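You operate a simulated robot arm through the tools that you are given. There is no shell and no other tool. Be economical: measure what you need, move in short steps, check, and stop when the job is done.

You are at the controls of a simulated robot arm. One attempt, no reset.

TASK
Take the cream pad on the top of blue table one and put it away on the top of bench eleven. Put the box that says "lamps" from the top of blue table one in the grey tote there and the box labelled "clips" on top of the grey plate. Put the gasket pack that says "G 214" from the top of blue table one on top of the green plate and the gasket pack labelled "G 412" on top of the clear jug. Take the blue can on the third board from the bottom of the grey shelf and put it away on the second board from the bottom of the grey shelf. Take the blue bottle and leave it on the bottom board of the grey shelf. Take the red weight on the top of the check bench and put it away on the top of the battery cart. Fetch the white sheet pack and set it on the third board from the bottom of the grey shelf. Fetch the slate pad and set it on the third board from the bottom of the grey shelf. Take the pink pad and leave it on the third board from the bottom of the grey shelf. Take the pink drip tray and put it on the second board from the bottom of the grey shelf. Any order will do. Set down upright: box, blue can, blue bottle, red weight.

It is judged by the outcome, as a careful person would: the job done as asked, and still so three seconds after it is handed in. It fails if anything else is knocked over, pushed out of place, dropped, spilled or broken. Flat cloth is picked up by pressing the open fingertips on it (5 to 10 N) and closing them slowly along it; thin cloth reads only 2 to 8 mm in the jaws.

THE ROBOT
A 7-joint arm with a fingered hand on a trunk, on a base that drives. Base frame: it is fixed to the floor where the robot stands at the start and does not move with it; the origin is under the middle of the robot, x ahead of it, y to its left, z up. Units: mm, degrees, N and s.
Its first joint turns from -69.0 to 172.0 degrees. Places, roughly: blue bottle [5000, 17000, 1500]; blue can [4750, 17000, 1250]; bottom board of the grey shelf [4100, 17100, 200]; clear jug [1000, -1000, 1000]; cream pad (10x8x5 cm) [500, 0, 900]; gasket pack [750, -1000, 1000]; green plate (17x12x5 cm) [700, -600, 900]; grey plate (17x12x5 cm) [1000, -400, 900]; pink drip tray (20x17x8 cm) [6900, 15500, 100]; pink pad (8x7x3 cm) [6600, 15500, 900]; red weight [4250, 15750, 1000]; second board of the grey shelf [4100, 17100, 600]; slate pad (10x8x5 cm) [4200, 14800, 900]; third board of the grey shelf [4100, 17100, 1100]; top of bench eleven [-2300, 12800, 900]; top of the battery cart [-8900, 200, 800]; white sheet pack (22x15x4 cm) [4300, 15500, 900]. Payload 3.2 kg.
Tool frame: the origin (TCP) lies between the finger pads and is the grasp point; the fingertips stand 26 mm ahead of it; z points along the fingers, y is the line along which they close. Largest opening 88 mm; the body of the gripper starts 30 mm behind the TCP. The gripper is a hand of 5 fingers: y runs from the thumb to the fingers, the wrist lies at [-16, -108, -172] in the tool frame.
Orientation is that of the tool frame in the base frame, as a unit quaternion [w, x, y, z]. With the fingers straight down and the wrist toward the robot, the tool's x, y and z point along [0, 1, 0], [1, 0, 0] and [0, 0, -1] of the base frame.

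THE INTERFACE
- The arm moves only by the tool send_rows. Its argument "deltas" is a list of rows, each a list of 2 entries, a list of its own where there are three numbers: the shift along the tool's x, y, z in mm, then the turn, a rotation vector about the tool's x, y, z in degrees. In form: [[[tx, ty, tz], [wx, wy, wz]], ...]. A call has 1 to 8 rows; each row shifts and turns the commanded pose from where the row before left it, along the tool's axes as they then stand. Rows are played at 5 a second. More than 50 mm and 8.6 degrees between two rows, and nothing of the call is played. A pose out of reach is approached as far as the arm can. The call stops where the force on the tool passes 40 N (or 10 N more than at its start, if that is more) or the arm is blocked; 0.2 s more then pass. In this call time passes only in rows, and 0.2 s behind the last. It gives the time, the measured TCP pose, the force on the tool (base axes), the opening and the grip force at its end, in the units of the frame above (readings bear some noise), with the torque about the TCP (base axes, N m) and any sound that the robot's microphone picked up.
- Cameras (640 x 400 px; columns grow to the right, rows downward): "scene" is now at [136.2, 9.5, 1441]; the picture's right is [0.11, -0.99, -0.00], its down [-0.58, -0.07, -0.81] and it looks along [0.80, 0.09, -0.59] (base axes); focal length 214 px, centre (320, 200). "wrist" rides on the gripper at [67, -97, -117] in the tool frame; the picture's right is [-0.71, 0.33, -0.62], its down [-0.65, -0.65, 0.39] and it looks along [-0.28, 0.68, 0.68] (tool axes); focal length 234 px, centre (320, 200). There is no depth. A picture from a camera that has moved, and an enlarged one, comes with that camera's place and axes in the base frame and with its lens.
- camera(camera): a new picture of that camera. It takes no simulated time.
- move_column(by): slides the trunk up (or, below 0, down) by that many mm; the arm and the scene camera ride with it, the base frame stays. It gives what a move gives, with no picture.
- roll_base(legs): drives the robot by 1 to 6 legs, each [ahead, left, turn to the left] in mm, mm and degrees, along the robot's own axes; the way and the turn of a leg run together, so that a leg with both is an arc; at most 1500 mm and 180 degrees a leg. The arm and the cameras ride along, it lands a little off, and it stops where it bumps. It gives what a move gives.
- set_fingers(index, middle, ring, little, thumb_bend, thumb_turn): sets how far each is bent, from 0 (flat) to 1 (curled in); at 0.3 the hand is open as for a grip, at 0.7 the pads meet at the TCP. One left out holds its place. A second passes; each finger stops where it meets its share of the squeeze, and holds until it gets a number again. It is the only way to open and close the hand. It gives what a move gives, with no picture; readings hold the bend of each and the force on index, middle, ring, little, thumb and palm. thumb_turn goes from beside the hand (0) to across from the fingers (1), as for a grip.
- aim_head(pan, tilt): turns the head with the scene camera to pan (to the left, within 86 degrees either way) and tilt (down, from -29 to 69), counted from straight ahead of the robot. It gives what a move gives.
- inspect(camera, box): a new picture of the part [left, top, right, bottom] of that camera's present view, enlarged. It takes no simulated time.
- finish_job(): hands the job in; it is judged then, once.

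Work in short steps. Places have to be worked out from the pictures, the camera data and where the tool is seen: move nearer, look again, correct. Check each grasp and each placing, and mend what went wrong. You have 567 turns and 360 pictures in all, those below and enlarged ones among them. Open the gripper and draw the arm clear of the work before you hand the job in, unless the task says otherwise; then end with one line.

The tools are called after "Call:" as a command line: name --argument value ..., lists and objects as JSON in quotes. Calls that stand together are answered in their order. send_rows: Moves the arm, as the interface text tells. Its arguments: {"type":"object","properties":{"deltas":{"type":"array","items":{"type":"array"}}},"required":["deltas"]} The other tools are called the same way: move_column (by) slides the trunk up or down; set_fingers (index, middle, ring, little, thumb_bend, thumb_turn) moves the fingers one by one; roll_base (legs) drives the base; aim_head (pan, tilt) turns the head that bears the scene camera; camera (camera) takes a picture; inspect (camera, box) takes an enlarged picture of a part of a camera's view; finish_job () hands the job in.

At the start:

```text
time: 0.0
tcp_pos: [439.1, -109.1, 1327.4]
tool_rot: [0.0, 0.708, 0.707, -0.001]
ft_force: [0.1, 0.1, 0.8]
torque: [-0.01, -0.01, 0.02]
finger_gap: 87.6
grasp_force: 0.0
shape: jaw
bend: [0.3, 0.3, 0.3, 0.3, 0.3, 0.97]
finger forces: [0.1, 0.0, 0.0, 0.0, 0.0, 0.0]
trunk travel left (down, up): [-750.0, 90.0]
robot x, y, heading: [-2.7, -0.9, 0.1]
head pan, tilt: [6.5, 36.0]
```

scene: 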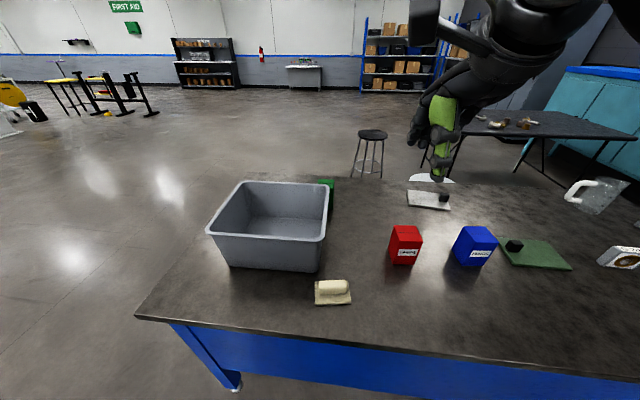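
wrist: 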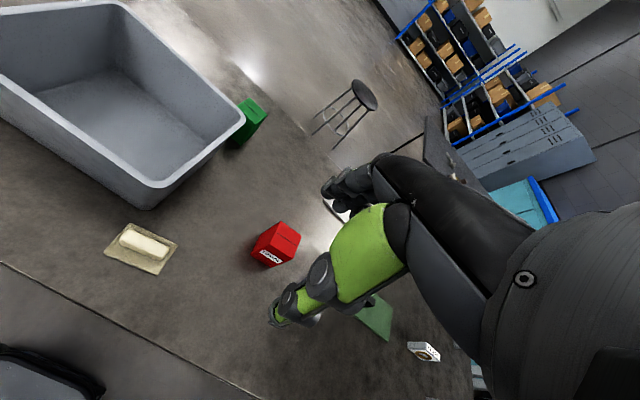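

I'll look closely at the table items first to read the labels.

Call:
inspect --camera "scene" --box '[300, 170, 640, 382]'

Call:
aim_head --pan -40 --tilt 36

Call:
camera --camera "scene"

```text
1.88 times, centred on (470, 276) of scene
camera zoom: at [136.2, 9.5, 1441.0], right [0.11, -0.99, 0.0], down [-0.58, -0.07, -0.81], along [0.8, 0.09, -0.59], focal length 404 px, centre (38, 57)
```

zoom: 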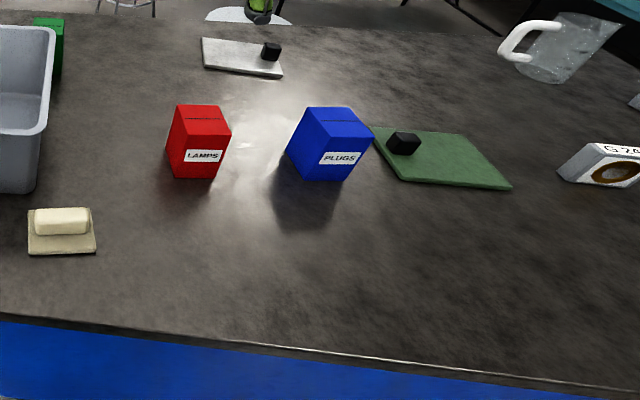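

```text
time: 1.1
tcp_pos: [439.4, -108.8, 1325.8]
tool_rot: [0.0, 0.707, 0.707, 0.0]
ft_force: [0.9, 0.1, 0.1]
torque: [-0.01, 0.01, 0.02]
finger_gap: 87.9
grasp_force: 0.0
shape: jaw
bend: [0.3, 0.3, 0.3, 0.3, 0.3, 0.97]
finger forces: [0.0, 0.1, 0.1, 0.1, 0.0, 0.1]
trunk travel left (down, up): [-750.0, 90.0]
robot x, y, heading: [1.2, 1.5, 0.1]
head pan, tilt: [-40.0, 36.0]
```

```text
356 pictures are left
camera scene: at [116.4, -56.6, 1441.0], right [-0.64, -0.77, 0.0], down [-0.45, 0.38, -0.81], along [0.62, -0.52, -0.59], focal length 214 px, centre (320, 200)
```

scene: 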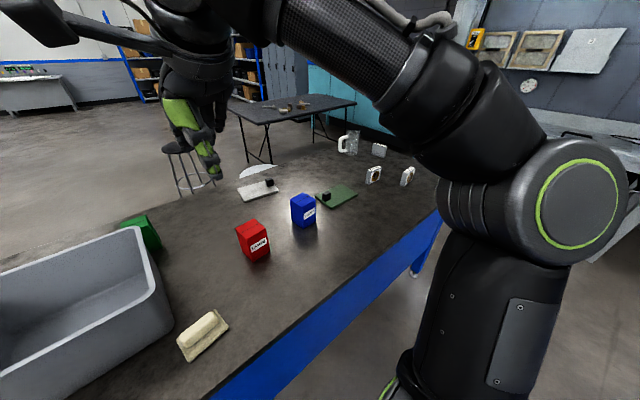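

Call:
aim_head --pan -80 --tilt 50

Call:
camera --camera "scene"

Call:
aim_head --pan 0 --tilt 69

Call:
camera --camera "scene"

```text
time: 2.2
tcp_pos: [439.9, -108.9, 1326.0]
tool_rot: [0.0, 0.707, 0.707, 0.0]
ft_force: [0.0, 0.4, 0.0]
torque: [-0.01, 0.01, 0.01]
finger_gap: 87.5
grasp_force: 0.0
shape: jaw
bend: [0.3, 0.3, 0.3, 0.3, 0.3, 0.97]
finger forces: [0.0, 0.1, 0.0, 0.1, 0.1, 0.0]
trunk travel left (down, up): [-750.0, 90.0]
robot x, y, heading: [3.8, 1.5, 0.0]
head pan, tilt: [-80.0, 50.0]
```

```text
355 pictures are left
camera scene: at [62.8, -76.2, 1420.9], right [-0.98, -0.17, 0.0], down [-0.13, 0.75, -0.64], along [0.11, -0.63, -0.77], focal length 214 px, centre (320, 200)
```

scene: 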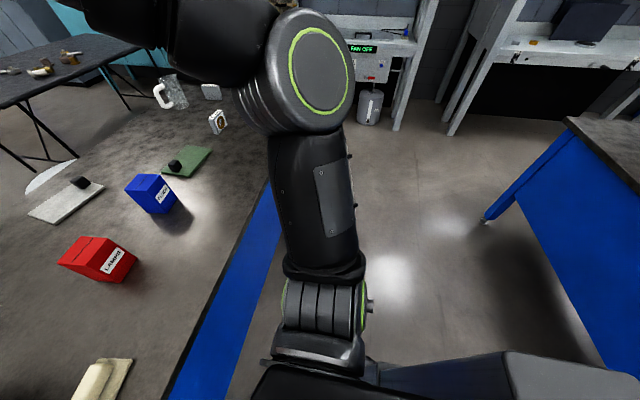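

```text
time: 3.7
tcp_pos: [439.5, -108.6, 1326.0]
tool_rot: [-0.001, 0.708, 0.707, 0.0]
ft_force: [0.8, -1.0, 0.4]
torque: [0.04, -0.01, 0.0]
finger_gap: 87.7
grasp_force: 0.0
shape: jaw
bend: [0.3, 0.3, 0.3, 0.3, 0.3, 0.97]
finger forces: [0.0, 0.0, 0.0, 0.1, 0.0, 0.0]
trunk travel left (down, up): [-750.0, 90.0]
robot x, y, heading: [2.5, 1.3, -0.1]
head pan, tilt: [0.0, 68.8]
```

```text
354 pictures are left
camera scene: at [105.3, -0.5, 1398.9], right [0.0, -1.0, 0.0], down [-0.93, 0.0, -0.36], along [0.36, 0.0, -0.93], focal length 214 px, centre (320, 200)
```

scene: 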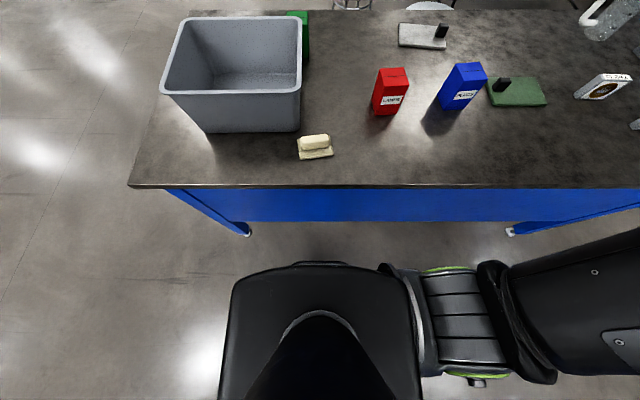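

Call:
inspect --camera "scene" --box '[340, 20, 500, 120]'

Call:
inspect --camera "scene" --box '[150, 5, 350, 195]'

```text
4.00 times, centred on (420, 70) of scene
camera zoom: at [105.3, -0.5, 1398.9], right [0.0, -1.0, 0.0], down [-0.93, 0.0, -0.36], along [0.36, 0.0, -0.93], focal length 858 px, centre (-80, 720)
```

zoom: 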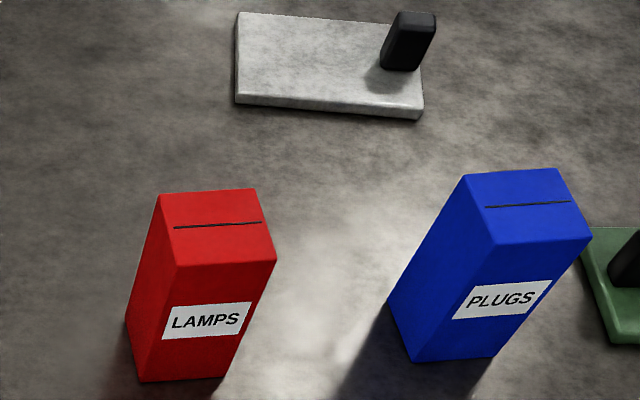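

```text
2.11 times, centred on (250, 100) of scene
camera zoom: at [105.3, -0.5, 1398.9], right [0.0, -1.0, 0.0], down [-0.93, 0.0, -0.36], along [0.36, 0.0, -0.93], focal length 452 px, centre (467, 410)
```

zoom: 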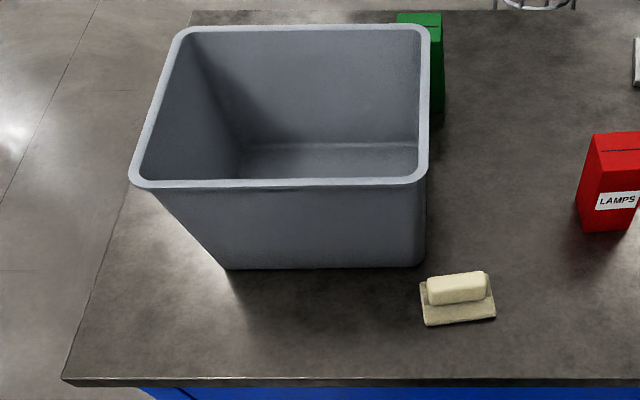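

Red box LAMPS is estimated at about (596,-192), footprint about 64x58, height about 100. I extend the arm out over it at the current height to test the reach.

Call:
send_rows --deltas '[[[-20, 40, 0], [0, 0, 0]], [[-20, 40, 0], [0, 0, 0]], [[-20, 40, 0], [0, 0, 0]], [[-23, 37, 0], [0, 0, 0]]]'

Call:
aim_head --pan -15 --tilt 50

Call:
camera --camera "scene"

Call:
camera --camera "wrist"

```text
time: 4.7
tcp_pos: [592.1, -184.1, 1317.4]
tool_rot: [-0.003, 0.706, 0.708, -0.002]
ft_force: [1.1, -0.5, -0.2]
torque: [0.04, 0.03, 0.05]
finger_gap: 87.6
grasp_force: 0.1
shape: jaw
bend: [0.3, 0.3, 0.3, 0.3, 0.3, 0.97]
finger forces: [0.0, 0.0, 0.1, 0.0, 0.1, 0.0]
out of reach, approached as far as the arm can: row 4
trunk travel left (down, up): [-750.0, 90.0]
robot x, y, heading: [2.9, -1.7, -0.3]
head pan, tilt: [0.0, 68.8]
```

```text
time: 5.6
tcp_pos: [588.7, -184.6, 1320.8]
tool_rot: [0.0, 0.706, 0.708, 0.0]
ft_force: [-0.5, 0.3, -1.3]
torque: [0.0, 0.01, 0.01]
finger_gap: 87.9
grasp_force: 0.1
shape: jaw
bend: [0.3, 0.3, 0.3, 0.3, 0.3, 0.97]
finger forces: [0.1, 0.0, 0.0, 0.0, 0.1, 0.0]
trunk travel left (down, up): [-750.0, 90.0]
robot x, y, heading: [-2.0, -0.1, -0.0]
head pan, tilt: [-15.0, 50.0]
```

```text
351 pictures are left
camera scene: at [123.6, -20.1, 1420.8], right [-0.26, -0.97, 0.0], down [-0.74, 0.2, -0.64], along [0.62, -0.17, -0.77], focal length 214 px, centre (320, 200)
```

scene: 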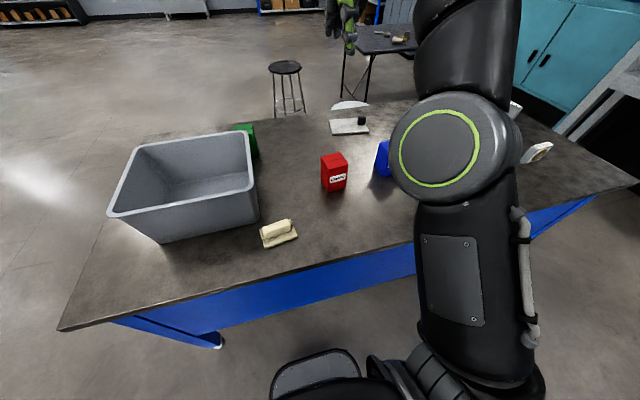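

```text
350 pictures are left
camera wrist: at [492.4, -118.1, 1437.5], right [0.33, -0.71, 0.62], down [-0.65, -0.65, -0.39], along [0.68, -0.28, -0.68], focal length 234 px, centre (320, 200)
```

wrist: 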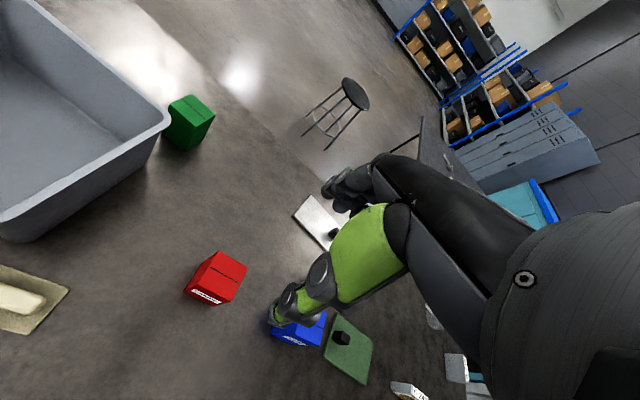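

The reach limit is about x=590 at this height with the elbow swung forward and low, which would foul the table edge. I retract and test descending by arm alone to see how the elbow behaves.

Call:
send_rows --deltas '[[[20, -40, 0], [0, 0, 0]], [[20, -40, 0], [0, 0, 0]], [[20, -40, 0], [0, 0, 0]], [[15, -30, 0], [0, 0, 0]], [[0, 0, 45], [0, 0, 0]], [[0, 0, 45], [0, 0, 0]], [[0, 0, 45], [0, 0, 0]], [[0, 0, 45], [0, 0, 0]]]'

Call:
aim_head --pan -45 --tilt 50

Call:
camera --camera "scene"

```text
time: 7.4
tcp_pos: [441.3, -110.0, 1136.4]
tool_rot: [0.0, 0.706, 0.708, 0.0]
ft_force: [0.0, 0.8, 0.1]
torque: [-0.01, -0.02, 0.0]
finger_gap: 87.8
grasp_force: 0.1
shape: jaw
bend: [0.3, 0.3, 0.3, 0.3, 0.3, 0.97]
finger forces: [0.0, 0.0, 0.0, 0.1, 0.0, 0.0]
trunk travel left (down, up): [-750.0, 90.0]
robot x, y, heading: [6.4, -0.3, -0.0]
head pan, tilt: [-15.0, 50.0]
```

```text
time: 8.3
tcp_pos: [441.6, -110.2, 1137.7]
tool_rot: [0.0, 0.707, 0.707, 0.0]
ft_force: [-0.2, 0.1, -0.2]
torque: [0.0, -0.01, -0.02]
finger_gap: 87.9
grasp_force: 0.0
shape: jaw
bend: [0.3, 0.3, 0.3, 0.3, 0.3, 0.97]
finger forces: [0.0, 0.0, 0.1, 0.0, 0.0, 0.0]
trunk travel left (down, up): [-750.0, 90.0]
robot x, y, heading: [1.9, 0.1, 0.2]
head pan, tilt: [-45.0, 50.0]
```

```text
349 pictures are left
camera scene: at [103.9, -54.9, 1420.8], right [-0.71, -0.71, 0.0], down [-0.54, 0.54, -0.64], along [0.45, -0.45, -0.77], focal length 214 px, centre (320, 200)
```

scene: 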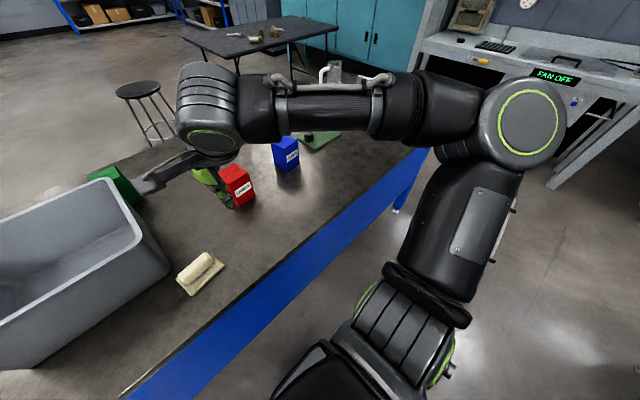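

Descending by the arm keeps the elbow high (about 1250), so that combination works. I test the forward reach at this height.

Call:
send_rows --deltas '[[[-20, 40, 0], [0, 0, 0]], [[-20, 40, 0], [0, 0, 0]], [[-20, 40, 0], [0, 0, 0]], [[-20, 40, 0], [0, 0, 0]], [[0, 40, 0], [0, 0, 0]]]'

Call:
camera --camera "scene"

Call:
camera --camera "wrist"

```text
time: 9.5
tcp_pos: [643.3, -188.5, 1135.2]
tool_rot: [-0.001, 0.706, 0.708, -0.002]
ft_force: [0.3, 0.0, -0.6]
torque: [-0.04, 0.04, 0.01]
finger_gap: 88.1
grasp_force: 0.0
shape: jaw
bend: [0.3, 0.3, 0.3, 0.3, 0.3, 0.97]
finger forces: [0.0, 0.0, 0.0, 0.1, 0.1, 0.0]
trunk travel left (down, up): [-750.0, 90.0]
robot x, y, heading: [-2.1, -0.9, -0.0]
head pan, tilt: [-45.0, 50.0]
```

```text
348 pictures are left
camera scene: at [106.8, -53.6, 1420.6], right [-0.71, -0.71, 0.0], down [-0.54, 0.54, -0.64], along [0.45, -0.46, -0.77], focal length 214 px, centre (320, 200)
```

scene: 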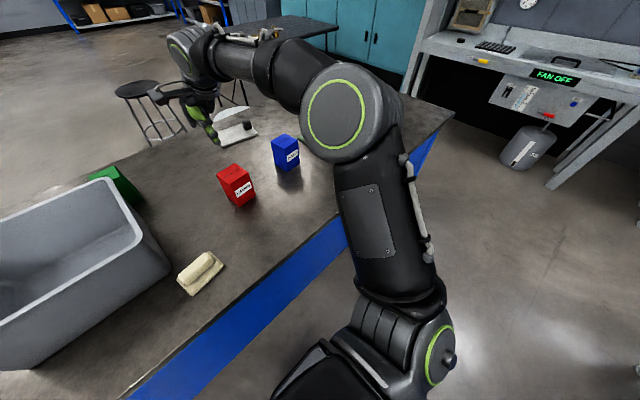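

```text
347 pictures are left
camera wrist: at [547.5, -121.2, 1251.8], right [0.34, -0.71, 0.62], down [-0.65, -0.65, -0.39], along [0.68, -0.28, -0.68], focal length 234 px, centre (320, 200)
```

wrist: 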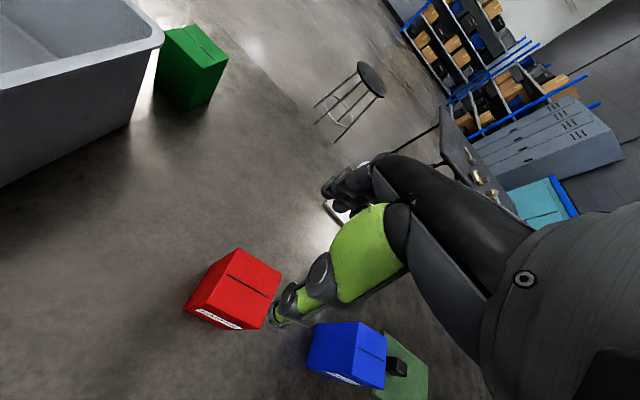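

Call:
inspect --camera "wrist" --box '[140, 220, 320, 340]'

```text
3.33 times, centred on (230, 280) of wrist
camera zoom: at [547.5, -121.2, 1251.8], right [0.34, -0.71, 0.62], down [-0.65, -0.65, -0.39], along [0.68, -0.28, -0.68], focal length 781 px, centre (620, -67)
```

zoom: 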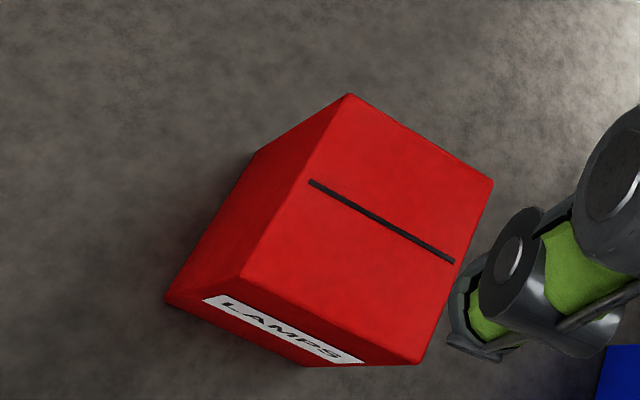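

Triangulating gives a table top z≈860, and the LAMPS box is centred at about (642,-207), 68x68x106, yawed about +6°. I align the hand above it.

Call:
send_rows --deltas '[[[-18, 0, 0], [0, 0, -6]]]'

Call:
move_column --by -120

Call:
camera --camera "wrist"

Call:
camera --camera "scene"

```text
time: 9.9
tcp_pos: [639.6, -208.4, 1136.5]
tool_rot: [-0.001, 0.668, 0.744, 0.001]
ft_force: [-0.6, -0.7, 0.0]
torque: [0.02, 0.02, 0.01]
finger_gap: 87.9
grasp_force: 0.1
shape: jaw
bend: [0.3, 0.3, 0.3, 0.3, 0.3, 0.97]
finger forces: [0.0, 0.0, 0.0, 0.0, 0.0, 0.1]
trunk travel left (down, up): [-750.0, 90.0]
robot x, y, heading: [-3.0, 3.8, 0.1]
head pan, tilt: [-45.0, 50.0]
```

```text
time: 11.4
tcp_pos: [639.5, -206.7, 1017.6]
tool_rot: [0.0, 0.669, 0.744, 0.001]
ft_force: [-0.1, 0.3, -0.1]
torque: [-0.02, 0.03, 0.01]
finger_gap: 87.8
grasp_force: 0.1
shape: jaw
bend: [0.3, 0.3, 0.3, 0.3, 0.3, 0.97]
finger forces: [0.0, 0.1, 0.0, 0.0, 0.0, 0.0]
trunk travel left (down, up): [-630.0, 210.0]
robot x, y, heading: [-0.8, 3.2, -0.0]
head pan, tilt: [-45.0, 50.0]
```

```text
345 pictures are left
camera wrist: at [535.7, -150.8, 1134.8], right [0.4, -0.67, 0.62], down [-0.58, -0.71, -0.39], along [0.71, -0.21, -0.68], focal length 234 px, centre (320, 200)
```

wrist: 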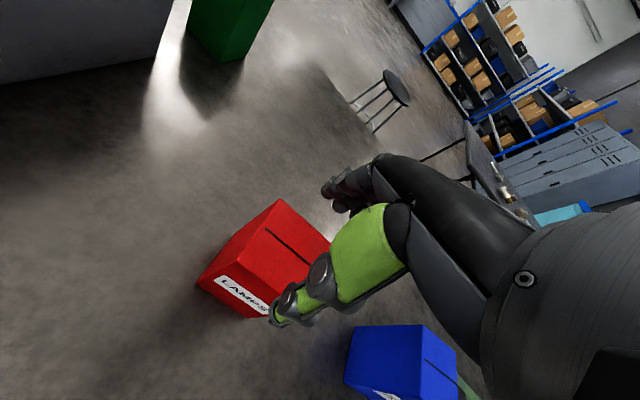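

```text
344 pictures are left
camera scene: at [103.7, -54.8, 1300.9], right [-0.71, -0.71, 0.0], down [-0.54, 0.54, -0.64], along [0.45, -0.45, -0.77], focal length 214 px, centre (320, 200)
```

scene: 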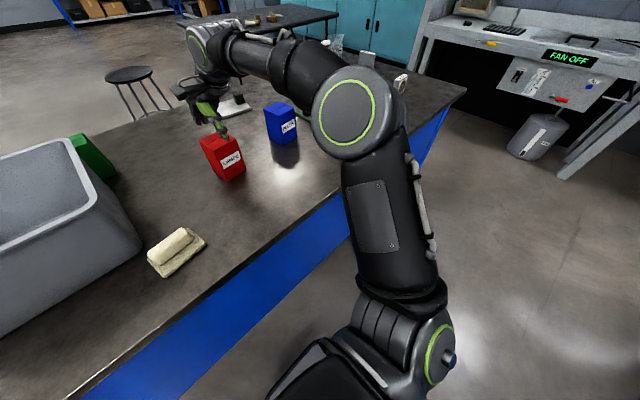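

Call:
inspect --camera "wrist" --box '[180, 180, 380, 330]'

Call:
inspect --camera "scene" --box '[160, 70, 300, 190]'

```text
2.67 times, centred on (280, 255) of wrist
camera zoom: at [535.7, -150.8, 1134.8], right [0.4, -0.67, 0.62], down [-0.58, -0.71, -0.39], along [0.71, -0.21, -0.68], focal length 624 px, centre (427, 53)
```

zoom: 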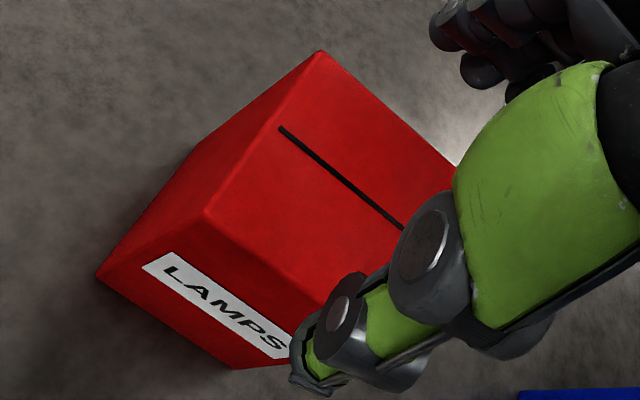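

```text
3.33 times, centred on (230, 130) of scene
camera zoom: at [103.7, -54.8, 1300.9], right [-0.71, -0.71, 0.0], down [-0.54, 0.54, -0.64], along [0.45, -0.45, -0.77], focal length 715 px, centre (620, 433)
```

zoom: 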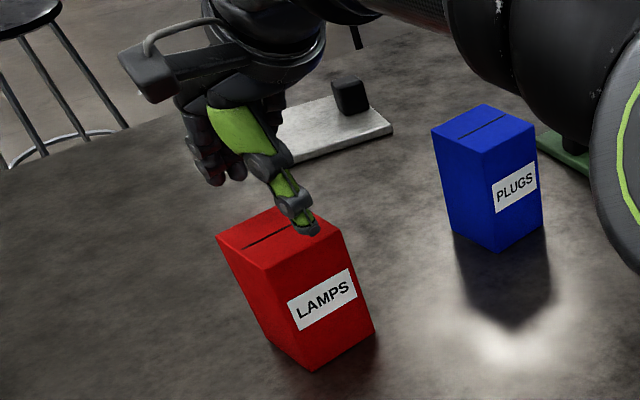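

Clearances look fine on both sides (front face x≈605, back ≈670, thumb ≈588). I lower to the grasp height, then close.

Call:
move_column --by -70

Call:
set_fingers --index 0.6 --middle 0.6 --ring 0.6 --little 0.6 --thumb_bend 0.6

Call:
camera --camera "scene"

```text
time: 12.5
tcp_pos: [638.6, -206.0, 950.4]
tool_rot: [0.002, 0.67, 0.743, 0.002]
ft_force: [3.7, -0.3, 11.0]
torque: [0.03, -0.1, 0.02]
finger_gap: 87.7
grasp_force: 0.0
shape: jaw
bend: [0.28, 0.3, 0.29, 0.3, 0.28, 0.97]
finger forces: [6.4, 0.0, 2.4, 0.1, 2.5, 0.0]
trunk travel left (down, up): [-560.0, 280.0]
robot x, y, heading: [-0.2, -0.7, 0.1]
head pan, tilt: [-45.0, 50.0]
```

```text
time: 13.5
tcp_pos: [637.6, -206.6, 950.7]
tool_rot: [0.003, 0.669, 0.743, 0.003]
ft_force: [6.4, -2.3, 20.2]
torque: [-0.04, -0.34, 0.09]
finger_gap: 91.6
grasp_force: 41.3
shape: fingers
bend: [0.31, 0.48, 0.58, 0.6, 0.31, 0.94]
finger forces: [19.5, 8.0, 16.8, 0.0, 37.2, 0.1]
trunk travel left (down, up): [-560.0, 280.0]
robot x, y, heading: [-2.5, -1.9, -0.0]
head pan, tilt: [-45.0, 50.0]
```

```text
341 pictures are left
camera scene: at [101.5, -54.3, 1231.2], right [-0.71, -0.71, 0.0], down [-0.54, 0.54, -0.64], along [0.46, -0.45, -0.76], focal length 214 px, centre (320, 200)
```

scene: 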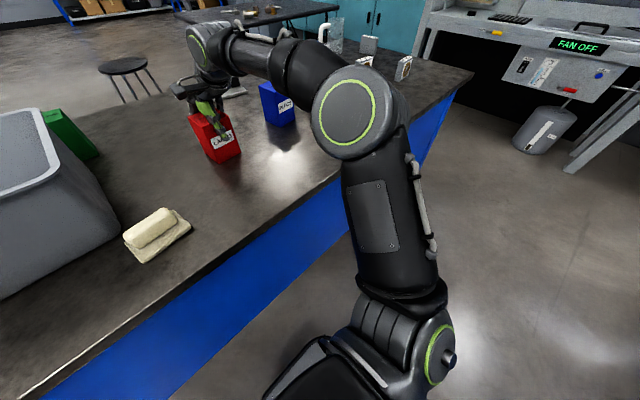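

Call:
inspect --camera "scene" --box '[150, 60, 270, 170]'

Call:
camera --camera "wrist"

```text
3.64 times, centred on (210, 115) of scene
camera zoom: at [101.5, -54.3, 1231.2], right [-0.71, -0.71, 0.0], down [-0.54, 0.54, -0.64], along [0.46, -0.45, -0.76], focal length 780 px, centre (720, 509)
```

zoom: 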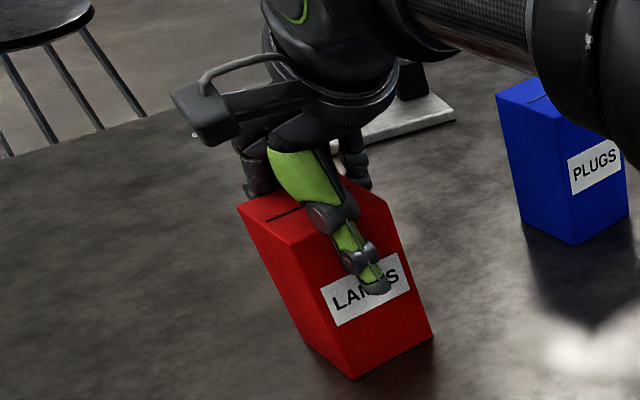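

```text
339 pictures are left
camera wrist: at [533.9, -150.6, 1067.1], right [0.4, -0.67, 0.63], down [-0.58, -0.71, -0.39], along [0.71, -0.21, -0.67], focal length 234 px, centre (320, 200)
```

wrist: 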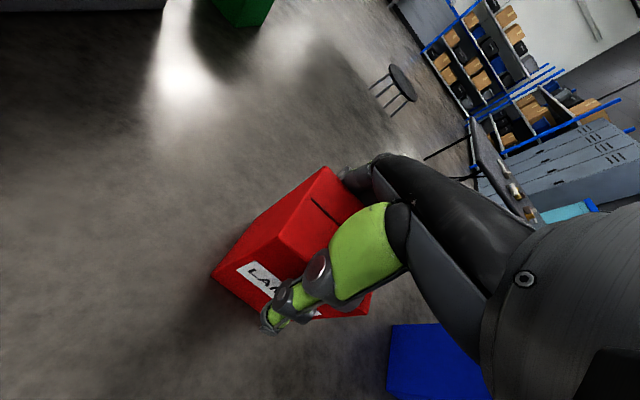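

The thumb and index meet at bend 0.31 with 20 N upward, so the knuckles sit on the box's upper edges. I open wider, rise a little and close again.

Call:
set_fingers --index 0.2 --middle 0.2 --ring 0.2 --little 0.2 --thumb_bend 0.2

Call:
move_column --by 12

Call:
camera --camera "wrist"

Call:
inspect --camera "scene" --box '[150, 60, 270, 170]'

```text
time: 14.5
tcp_pos: [638.3, -205.5, 947.3]
tool_rot: [-0.001, 0.669, 0.743, -0.001]
ft_force: [-1.6, 0.5, 1.1]
torque: [-0.01, 0.0, 0.01]
finger_gap: 106.2
grasp_force: 1.0
shape: fingers
bend: [0.2, 0.2, 0.2, 0.2, 0.2, 0.97]
finger forces: [0.0, 0.0, 0.1, 0.1, 2.2, 0.0]
trunk travel left (down, up): [-560.0, 280.0]
robot x, y, heading: [1.1, -1.7, -0.0]
head pan, tilt: [-45.0, 50.0]
```

```text
time: 15.1
tcp_pos: [639.5, -206.6, 959.0]
tool_rot: [0.0, 0.669, 0.743, 0.001]
ft_force: [0.3, 0.0, 0.7]
torque: [0.0, 0.02, -0.02]
finger_gap: 106.4
grasp_force: 0.0
shape: fingers
bend: [0.2, 0.2, 0.2, 0.2, 0.2, 0.97]
finger forces: [0.0, 0.0, 0.0, 0.1, 0.0, 0.0]
trunk travel left (down, up): [-572.0, 268.0]
robot x, y, heading: [-0.7, -1.1, 0.1]
head pan, tilt: [-45.0, 50.0]
```

```text
338 pictures are left
camera wrist: at [536.0, -151.1, 1076.5], right [0.4, -0.67, 0.62], down [-0.58, -0.71, -0.39], along [0.71, -0.21, -0.68], focal length 234 px, centre (320, 200)
```

wrist: 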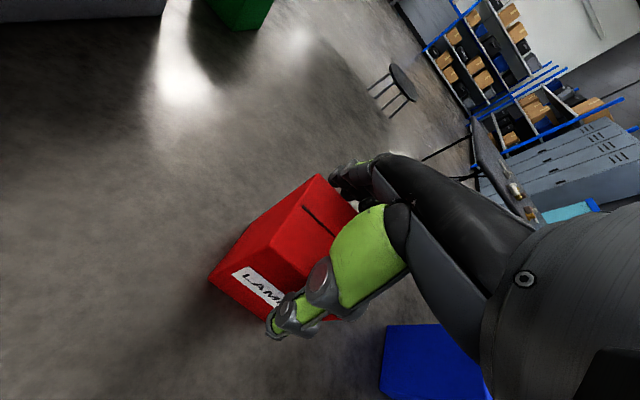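

```text
3.64 times, centred on (210, 115) of scene
camera zoom: at [104.0, -55.0, 1242.9], right [-0.71, -0.71, 0.0], down [-0.54, 0.54, -0.64], along [0.45, -0.45, -0.77], focal length 780 px, centre (720, 509)
```

zoom: 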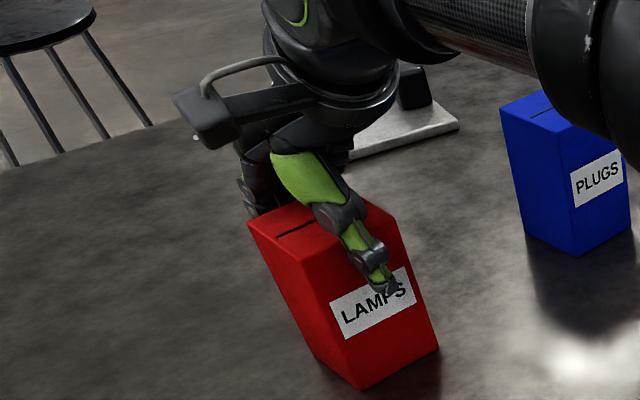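

Call:
set_fingers --index 0.5 --middle 0.5 --ring 0.5 --little 0.5 --thumb_bend 0.5

Call:
inspect --camera "scene" --box '[150, 60, 270, 170]'

```text
time: 16.1
tcp_pos: [637.5, -206.3, 959.2]
tool_rot: [0.0, 0.669, 0.743, 0.001]
ft_force: [0.9, -0.9, 3.0]
torque: [0.04, 0.03, 0.0]
finger_gap: 82.7
grasp_force: 23.7
shape: fingers
bend: [0.36, 0.46, 0.48, 0.5, 0.35, 0.95]
finger forces: [13.9, 3.4, 6.4, 0.0, 23.5, 0.0]
trunk travel left (down, up): [-572.0, 268.0]
robot x, y, heading: [-0.9, 0.8, -0.1]
head pan, tilt: [-45.0, 50.0]
```

```text
3.64 times, centred on (210, 115) of scene
camera zoom: at [103.5, -55.0, 1242.9], right [-0.71, -0.71, 0.0], down [-0.54, 0.54, -0.64], along [0.45, -0.45, -0.77], focal length 780 px, centre (720, 509)
```

zoom: 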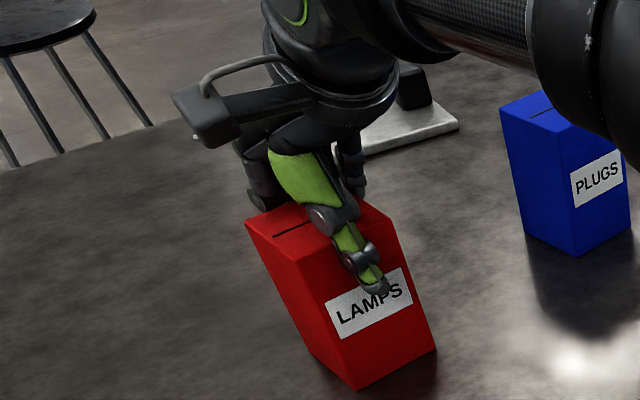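

The grip is now symmetric with little lift force. I lift 150 by trunk and check.

Call:
move_column --by 30

Call:
camera --camera "scene"

```text
time: 16.8
tcp_pos: [641.2, -206.4, 988.5]
tool_rot: [-0.001, 0.669, 0.743, -0.001]
ft_force: [0.2, -0.5, -2.2]
torque: [0.01, -0.01, -0.04]
finger_gap: 82.7
grasp_force: 22.8
shape: fingers
bend: [0.36, 0.46, 0.48, 0.5, 0.35, 0.95]
finger forces: [13.2, 3.3, 6.0, 0.0, 23.0, 0.0]
trunk travel left (down, up): [-602.0, 238.0]
robot x, y, heading: [-0.3, 0.2, 0.1]
head pan, tilt: [-45.0, 50.0]
```

```text
335 pictures are left
camera scene: at [104.5, -55.1, 1272.8], right [-0.71, -0.71, 0.0], down [-0.54, 0.54, -0.64], along [0.45, -0.45, -0.77], focal length 214 px, centre (320, 200)
```

scene: 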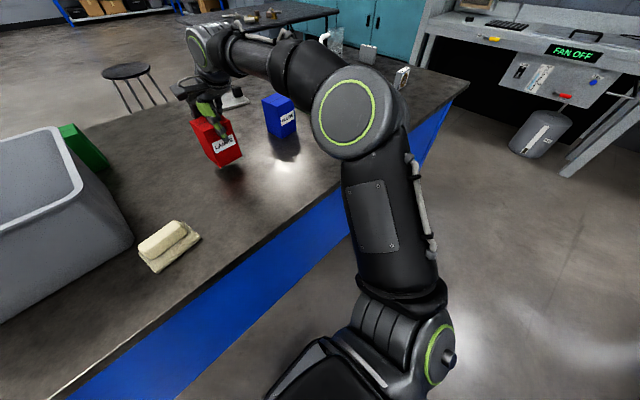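

The box is lifted cleanly. The tote rim is about z 1007, spanning x 535–830, y 50–390; I raise 155 and drive 350 to the left to hover over its near part.

Call:
move_column --by 155

Call:
roll_base --legs '[[0, 355, 0]]'

Call:
aim_head --pan 0 --tilt 50

Call:
camera --camera "scene"

Call:
camera --camera "wrist"

```text
time: 18.6
tcp_pos: [639.7, -207.9, 1143.4]
tool_rot: [0.0, 0.669, 0.744, 0.0]
ft_force: [-0.2, -0.1, -0.8]
torque: [-0.01, 0.02, -0.01]
finger_gap: 82.6
grasp_force: 23.1
shape: fingers
bend: [0.36, 0.46, 0.48, 0.5, 0.35, 0.95]
finger forces: [13.2, 3.3, 6.0, 0.1, 23.1, 0.0]
trunk travel left (down, up): [-757.0, 83.0]
robot x, y, heading: [0.7, -2.2, -0.1]
head pan, tilt: [-45.0, 50.0]
```

```text
time: 20.9
tcp_pos: [639.4, 147.7, 1143.5]
tool_rot: [0.0, 0.67, 0.742, 0.0]
ft_force: [-0.2, -0.1, -1.6]
torque: [-0.03, 0.02, 0.0]
finger_gap: 82.7
grasp_force: 22.2
shape: fingers
bend: [0.36, 0.46, 0.48, 0.5, 0.35, 0.95]
finger forces: [13.1, 3.3, 5.9, 0.0, 23.0, 0.0]
trunk travel left (down, up): [-757.0, 83.0]
robot x, y, heading: [-1.2, 354.0, -0.3]
head pan, tilt: [-45.0, 50.0]
```

```text
time: 22.1
tcp_pos: [640.3, 148.6, 1144.1]
tool_rot: [0.0, 0.67, 0.743, 0.0]
ft_force: [-0.6, 0.2, -1.3]
torque: [-0.01, 0.01, 0.0]
finger_gap: 82.6
grasp_force: 22.7
shape: fingers
bend: [0.36, 0.46, 0.48, 0.5, 0.35, 0.95]
finger forces: [13.2, 3.3, 6.0, 0.1, 23.1, 0.0]
trunk travel left (down, up): [-757.0, 83.0]
robot x, y, heading: [0.8, 355.4, -0.1]
head pan, tilt: [0.0, 50.0]
```

```text
334 pictures are left
camera scene: at [127.0, 355.5, 1427.8], right [0.0, -1.0, 0.0], down [-0.77, 0.0, -0.64], along [0.64, 0.0, -0.77], focal length 214 px, centre (320, 200)
```

scene: 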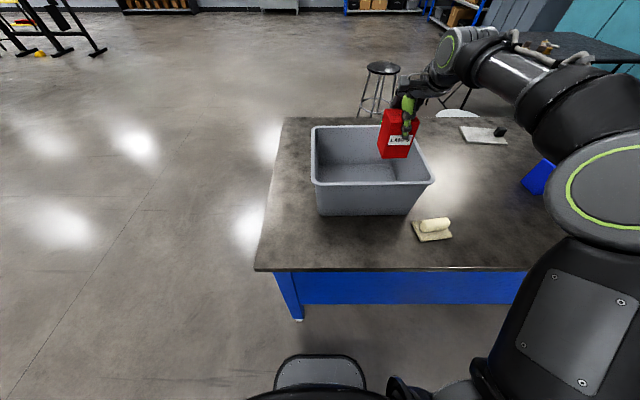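

```text
333 pictures are left
camera wrist: at [536.2, 204.4, 1261.4], right [0.4, -0.67, 0.62], down [-0.58, -0.71, -0.39], along [0.71, -0.21, -0.68], focal length 234 px, centre (320, 200)
```

wrist: 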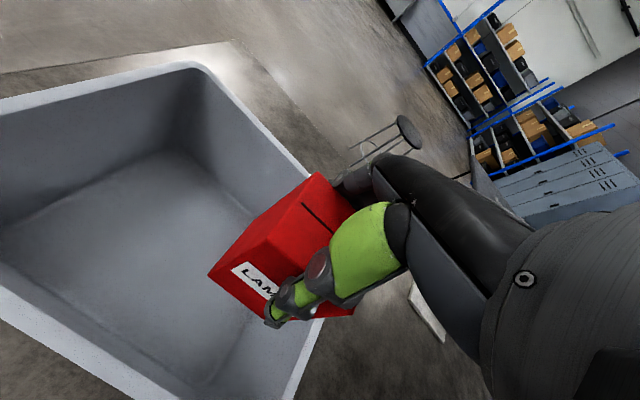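

The box hovers over the right part of the tote; I shift 60 more left for clearance, then lower.

Call:
roll_base --legs '[[0, 60, 0]]'

Call:
move_column --by -130

Call:
camera --camera "wrist"

Call:
inspect --camera "scene" --box '[260, 50, 460, 190]'

```text
time: 23.0
tcp_pos: [639.6, 208.6, 1144.5]
tool_rot: [0.0, 0.669, 0.743, 0.001]
ft_force: [0.4, -0.2, -1.5]
torque: [-0.02, -0.02, 0.03]
finger_gap: 82.7
grasp_force: 22.7
shape: fingers
bend: [0.36, 0.46, 0.48, 0.5, 0.35, 0.95]
finger forces: [13.1, 3.3, 6.0, 0.0, 23.1, 0.0]
trunk travel left (down, up): [-757.0, 83.0]
robot x, y, heading: [6.9, 414.7, -0.2]
head pan, tilt: [0.0, 50.0]
```

```text
time: 24.6
tcp_pos: [639.7, 210.1, 1014.6]
tool_rot: [-0.001, 0.669, 0.743, 0.0]
ft_force: [-1.1, 1.4, -2.2]
torque: [0.0, 0.0, 0.04]
finger_gap: 82.7
grasp_force: 22.9
shape: fingers
bend: [0.36, 0.46, 0.48, 0.5, 0.35, 0.95]
finger forces: [13.0, 3.4, 6.1, 0.1, 23.0, 0.1]
trunk travel left (down, up): [-627.0, 213.0]
robot x, y, heading: [-2.6, 415.3, 0.1]
head pan, tilt: [0.0, 50.0]
```

```text
332 pictures are left
camera wrist: at [536.2, 264.3, 1131.5], right [0.4, -0.67, 0.62], down [-0.58, -0.71, -0.39], along [0.71, -0.21, -0.68], focal length 234 px, centre (320, 200)
```

wrist: 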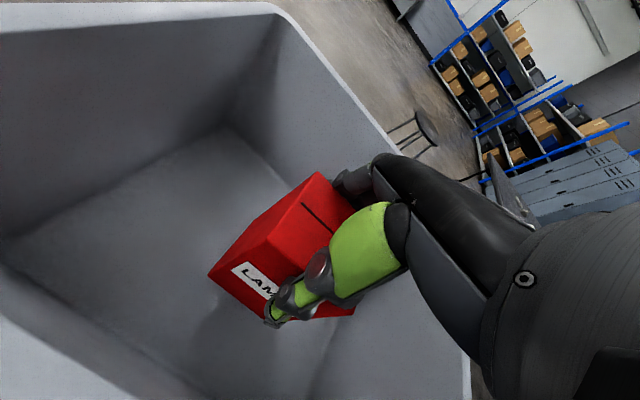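

```text
2.86 times, centred on (360, 120) of scene
camera zoom: at [126.9, 415.4, 1297.8], right [0.0, -1.0, 0.0], down [-0.77, 0.0, -0.64], along [0.64, 0.0, -0.77], focal length 613 px, centre (206, 429)
```

zoom: 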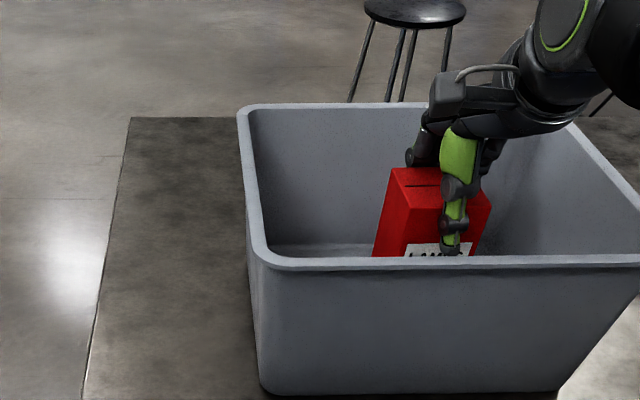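

It's well inside. I lower to just above the floor, then feel down.

Call:
move_column --by -38

Call:
send_rows --deltas '[[[0, 0, 4], [0, 0, 0]], [[0, 0, 3], [0, 0, 0]]]'

```text
time: 25.4
tcp_pos: [639.9, 209.0, 975.3]
tool_rot: [0.0, 0.669, 0.744, 0.0]
ft_force: [0.2, 0.1, -2.2]
torque: [-0.04, -0.02, -0.01]
finger_gap: 82.6
grasp_force: 22.9
shape: fingers
bend: [0.36, 0.46, 0.48, 0.5, 0.35, 0.95]
finger forces: [13.1, 3.3, 6.0, 0.0, 23.1, 0.1]
trunk travel left (down, up): [-589.0, 251.0]
robot x, y, heading: [-0.5, 415.6, -0.1]
head pan, tilt: [0.0, 50.0]
```

```text
time: 26.0
tcp_pos: [640.4, 209.4, 969.4]
tool_rot: [0.0, 0.669, 0.743, 0.0]
ft_force: [-0.6, -1.5, -1.4]
torque: [0.03, -0.01, -0.01]
finger_gap: 82.6
grasp_force: 22.2
shape: fingers
bend: [0.36, 0.46, 0.48, 0.5, 0.35, 0.95]
finger forces: [13.1, 3.3, 6.1, 0.0, 23.0, 0.0]
trunk travel left (down, up): [-589.0, 251.0]
robot x, y, heading: [0.0, 415.8, -0.2]
head pan, tilt: [0.0, 50.0]
```

Not yet in contact; I keep feeling down.

Call:
send_rows --deltas '[[[0, 0, 3], [0, 0, 0]], [[0, 0, 2], [0, 0, 0]]]'

Call:
inspect --camera "scene" --box '[300, 40, 440, 160]'

```text
time: 26.6
tcp_pos: [639.1, 209.5, 965.3]
tool_rot: [0.0, 0.669, 0.743, 0.0]
ft_force: [-0.2, -0.5, 0.1]
torque: [0.03, -0.03, 0.0]
finger_gap: 83.0
grasp_force: 23.2
shape: fingers
bend: [0.36, 0.46, 0.48, 0.5, 0.35, 0.95]
finger forces: [13.3, 3.3, 6.1, 0.0, 23.4, 0.0]
trunk travel left (down, up): [-589.0, 251.0]
robot x, y, heading: [2.4, 416.6, -0.0]
head pan, tilt: [0.0, 50.0]
```

```text
3.33 times, centred on (370, 100) of scene
camera zoom: at [126.5, 415.3, 1259.9], right [0.0, -1.0, 0.0], down [-0.77, 0.0, -0.64], along [0.64, 0.0, -0.77], focal length 715 px, centre (153, 533)
```

zoom: 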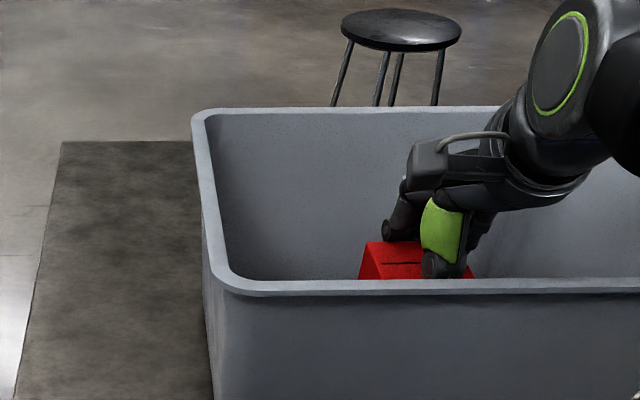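

The weight reading vanished, so the box touches the floor; one more small press, then release and rise.

Call:
send_rows --deltas '[[[0, 0, 2], [0, 0, 0]]]'

Call:
set_fingers --index 0.2 --middle 0.2 --ring 0.2 --little 0.2 --thumb_bend 0.2

Call:
move_column --by 180

Call:
camera --camera "scene"

Call:
camera --camera "wrist"

```text
time: 27.0
tcp_pos: [639.5, 208.2, 964.3]
tool_rot: [0.001, 0.67, 0.742, 0.002]
ft_force: [1.7, 0.0, 6.7]
torque: [0.05, 0.09, 0.01]
finger_gap: 82.8
grasp_force: 24.5
shape: fingers
bend: [0.36, 0.46, 0.48, 0.5, 0.35, 0.95]
finger forces: [14.7, 3.4, 6.7, 0.0, 23.7, 0.0]
trunk travel left (down, up): [-589.0, 251.0]
robot x, y, heading: [4.3, 417.0, 0.0]
head pan, tilt: [0.0, 50.0]
```

```text
time: 28.0
tcp_pos: [639.0, 208.9, 962.7]
tool_rot: [0.0, 0.669, 0.743, 0.0]
ft_force: [0.4, 0.2, 0.0]
torque: [-0.01, 0.0, 0.0]
finger_gap: 105.6
grasp_force: 0.0
shape: fingers
bend: [0.2, 0.2, 0.2, 0.2, 0.21, 0.97]
finger forces: [0.0, 0.0, 0.1, 0.0, 0.0, 0.0]
trunk travel left (down, up): [-589.0, 251.0]
robot x, y, heading: [1.0, 417.9, -0.1]
head pan, tilt: [0.0, 50.0]
```

```text
time: 30.0
tcp_pos: [638.9, 210.1, 1143.1]
tool_rot: [-0.001, 0.669, 0.743, 0.0]
ft_force: [0.3, -1.1, 0.1]
torque: [-0.02, 0.01, -0.02]
finger_gap: 106.2
grasp_force: 0.0
shape: fingers
bend: [0.2, 0.2, 0.2, 0.2, 0.21, 0.97]
finger forces: [0.0, 0.1, 0.1, 0.0, 0.1, 0.0]
trunk travel left (down, up): [-769.0, 71.0]
robot x, y, heading: [-0.7, 417.0, -0.3]
head pan, tilt: [0.0, 50.0]
```

```text
329 pictures are left
camera scene: at [126.8, 415.3, 1439.8], right [0.0, -1.0, 0.0], down [-0.77, 0.0, -0.64], along [0.64, 0.0, -0.77], focal length 214 px, centre (320, 200)
```

scene: 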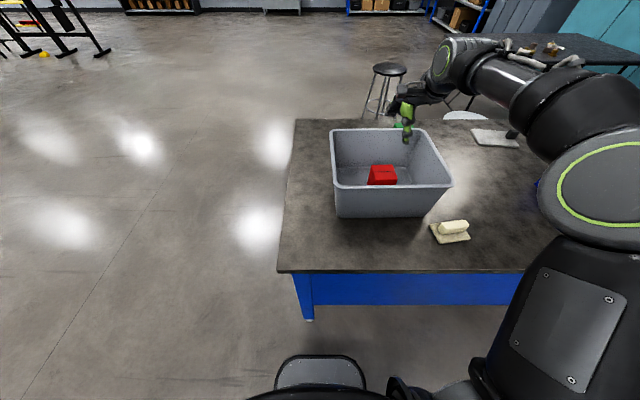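

```text
328 pictures are left
camera wrist: at [536.4, 265.1, 1260.0], right [0.4, -0.67, 0.62], down [-0.58, -0.71, -0.39], along [0.71, -0.21, -0.68], focal length 234 px, centre (320, 200)
```

wrist: 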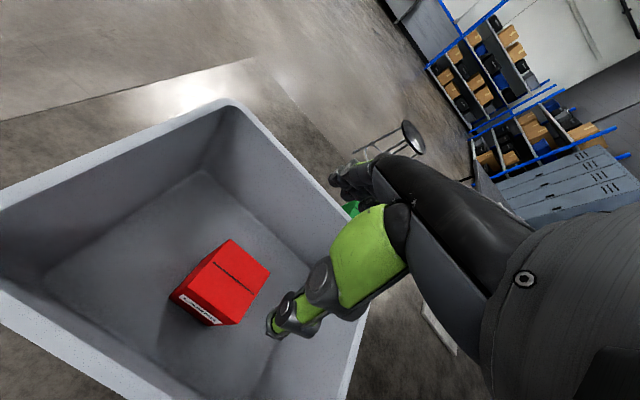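

LAMPS stands upright in the tote. Next I drive around the left end of the table to the far side, facing back, to reach the green box, the grey plate and the jug.

Call:
roll_base --legs '[[0, 750, 0], [1500, 0, 0], [250, 0, 0], [0, 0, 90]]'

Call:
aim_head --pan 60 --tilt 35

Call:
camera --camera "scene"

```text
time: 46.3
tcp_pos: [2003.0, 1715.5, 1143.8]
tool_rot: [-0.001, -0.015, 1.0, 0.001]
ft_force: [-0.3, 0.4, -0.2]
torque: [-0.01, -0.06, -0.01]
finger_gap: 106.1
grasp_force: 0.1
shape: fingers
bend: [0.2, 0.2, 0.2, 0.2, 0.21, 0.97]
finger forces: [0.1, 0.1, 0.1, 0.0, 0.1, 0.0]
trunk travel left (down, up): [-769.0, 71.0]
robot x, y, heading: [1751.1, 1092.6, 85.8]
head pan, tilt: [0.0, 50.0]
```

```text
time: 47.6
tcp_pos: [2002.3, 1713.8, 1143.2]
tool_rot: [0.0, -0.015, 1.0, -0.001]
ft_force: [-0.1, 0.0, 0.7]
torque: [0.0, 0.01, 0.01]
finger_gap: 105.9
grasp_force: 0.1
shape: fingers
bend: [0.2, 0.2, 0.2, 0.2, 0.21, 0.97]
finger forces: [0.1, 0.1, 0.0, 0.0, 0.1, 0.0]
trunk travel left (down, up): [-769.0, 71.0]
robot x, y, heading: [1749.1, 1088.4, 85.9]
head pan, tilt: [60.0, 35.0]
```

```text
327 pictures are left
camera scene: at [1680.8, 1191.5, 1461.6], right [0.56, 0.83, 0.0], down [0.47, -0.32, -0.82], along [-0.68, 0.46, -0.57], focal length 214 px, centre (320, 200)
```

scene: 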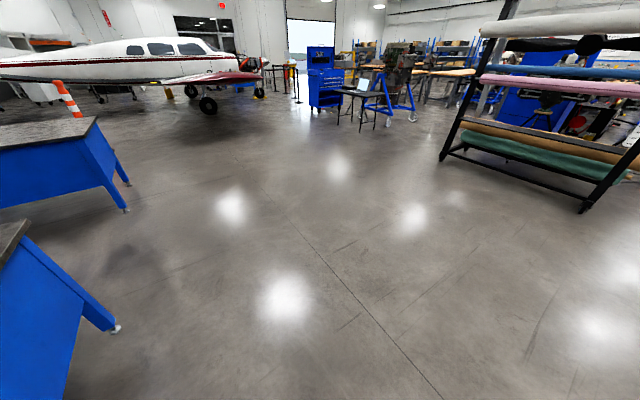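

I finish turning to face the table from the far side and slide along it.

Call:
roll_base --legs '[[0, 0, 94], [0, 1250, 0]]'

Call:
aim_head --pan 0 --tilt 45

Call:
camera --camera "scene"

Call:
camera --camera "wrist"

```text
time: 57.8
tcp_pos: [1075.6, 65.2, 1143.4]
tool_rot: [0.0, 0.734, -0.68, 0.0]
ft_force: [0.4, 0.4, -0.4]
torque: [0.03, -0.01, 0.03]
finger_gap: 106.1
grasp_force: 0.0
shape: fingers
bend: [0.2, 0.2, 0.2, 0.2, 0.21, 0.97]
finger forces: [0.0, 0.0, 0.0, 0.0, 0.0, 0.0]
trunk travel left (down, up): [-769.0, 71.0]
robot x, y, heading: [1707.9, -161.9, 178.3]
head pan, tilt: [60.0, 35.0]
```

```text
time: 59.1
tcp_pos: [1075.0, 65.1, 1142.5]
tool_rot: [-0.001, 0.734, -0.68, 0.0]
ft_force: [-0.5, -0.5, 0.0]
torque: [-0.01, 0.01, 0.02]
finger_gap: 106.0
grasp_force: 0.1
shape: fingers
bend: [0.2, 0.2, 0.2, 0.2, 0.21, 0.97]
finger forces: [0.0, 0.0, 0.0, 0.0, 0.1, 0.0]
trunk travel left (down, up): [-769.0, 71.0]
robot x, y, heading: [1709.6, -160.2, 178.3]
head pan, tilt: [0.0, 45.0]
```

```text
326 pictures are left
camera scene: at [1576.7, -156.9, 1446.8], right [0.03, 1.0, 0.0], down [0.71, -0.02, -0.71], along [-0.71, 0.02, -0.71], focal length 214 px, centre (320, 200)
```

scene: 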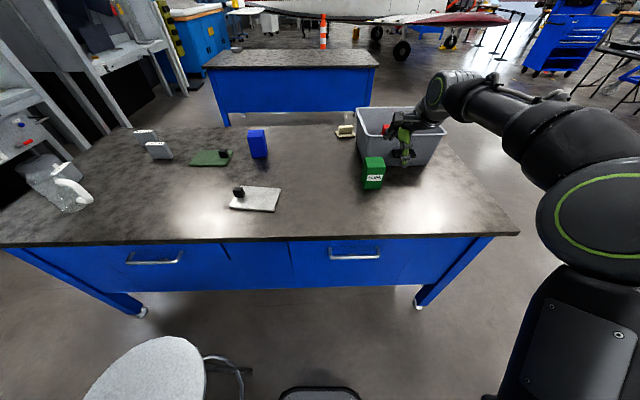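

```text
325 pictures are left
camera wrist: at [1178.6, 4.4, 1260.1], right [-0.38, 0.68, 0.62], down [0.6, 0.7, -0.39], along [-0.7, 0.23, -0.68], focal length 234 px, centre (320, 200)
```

wrist: 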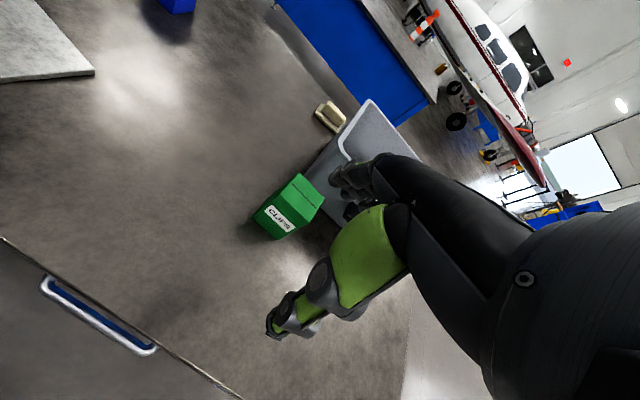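

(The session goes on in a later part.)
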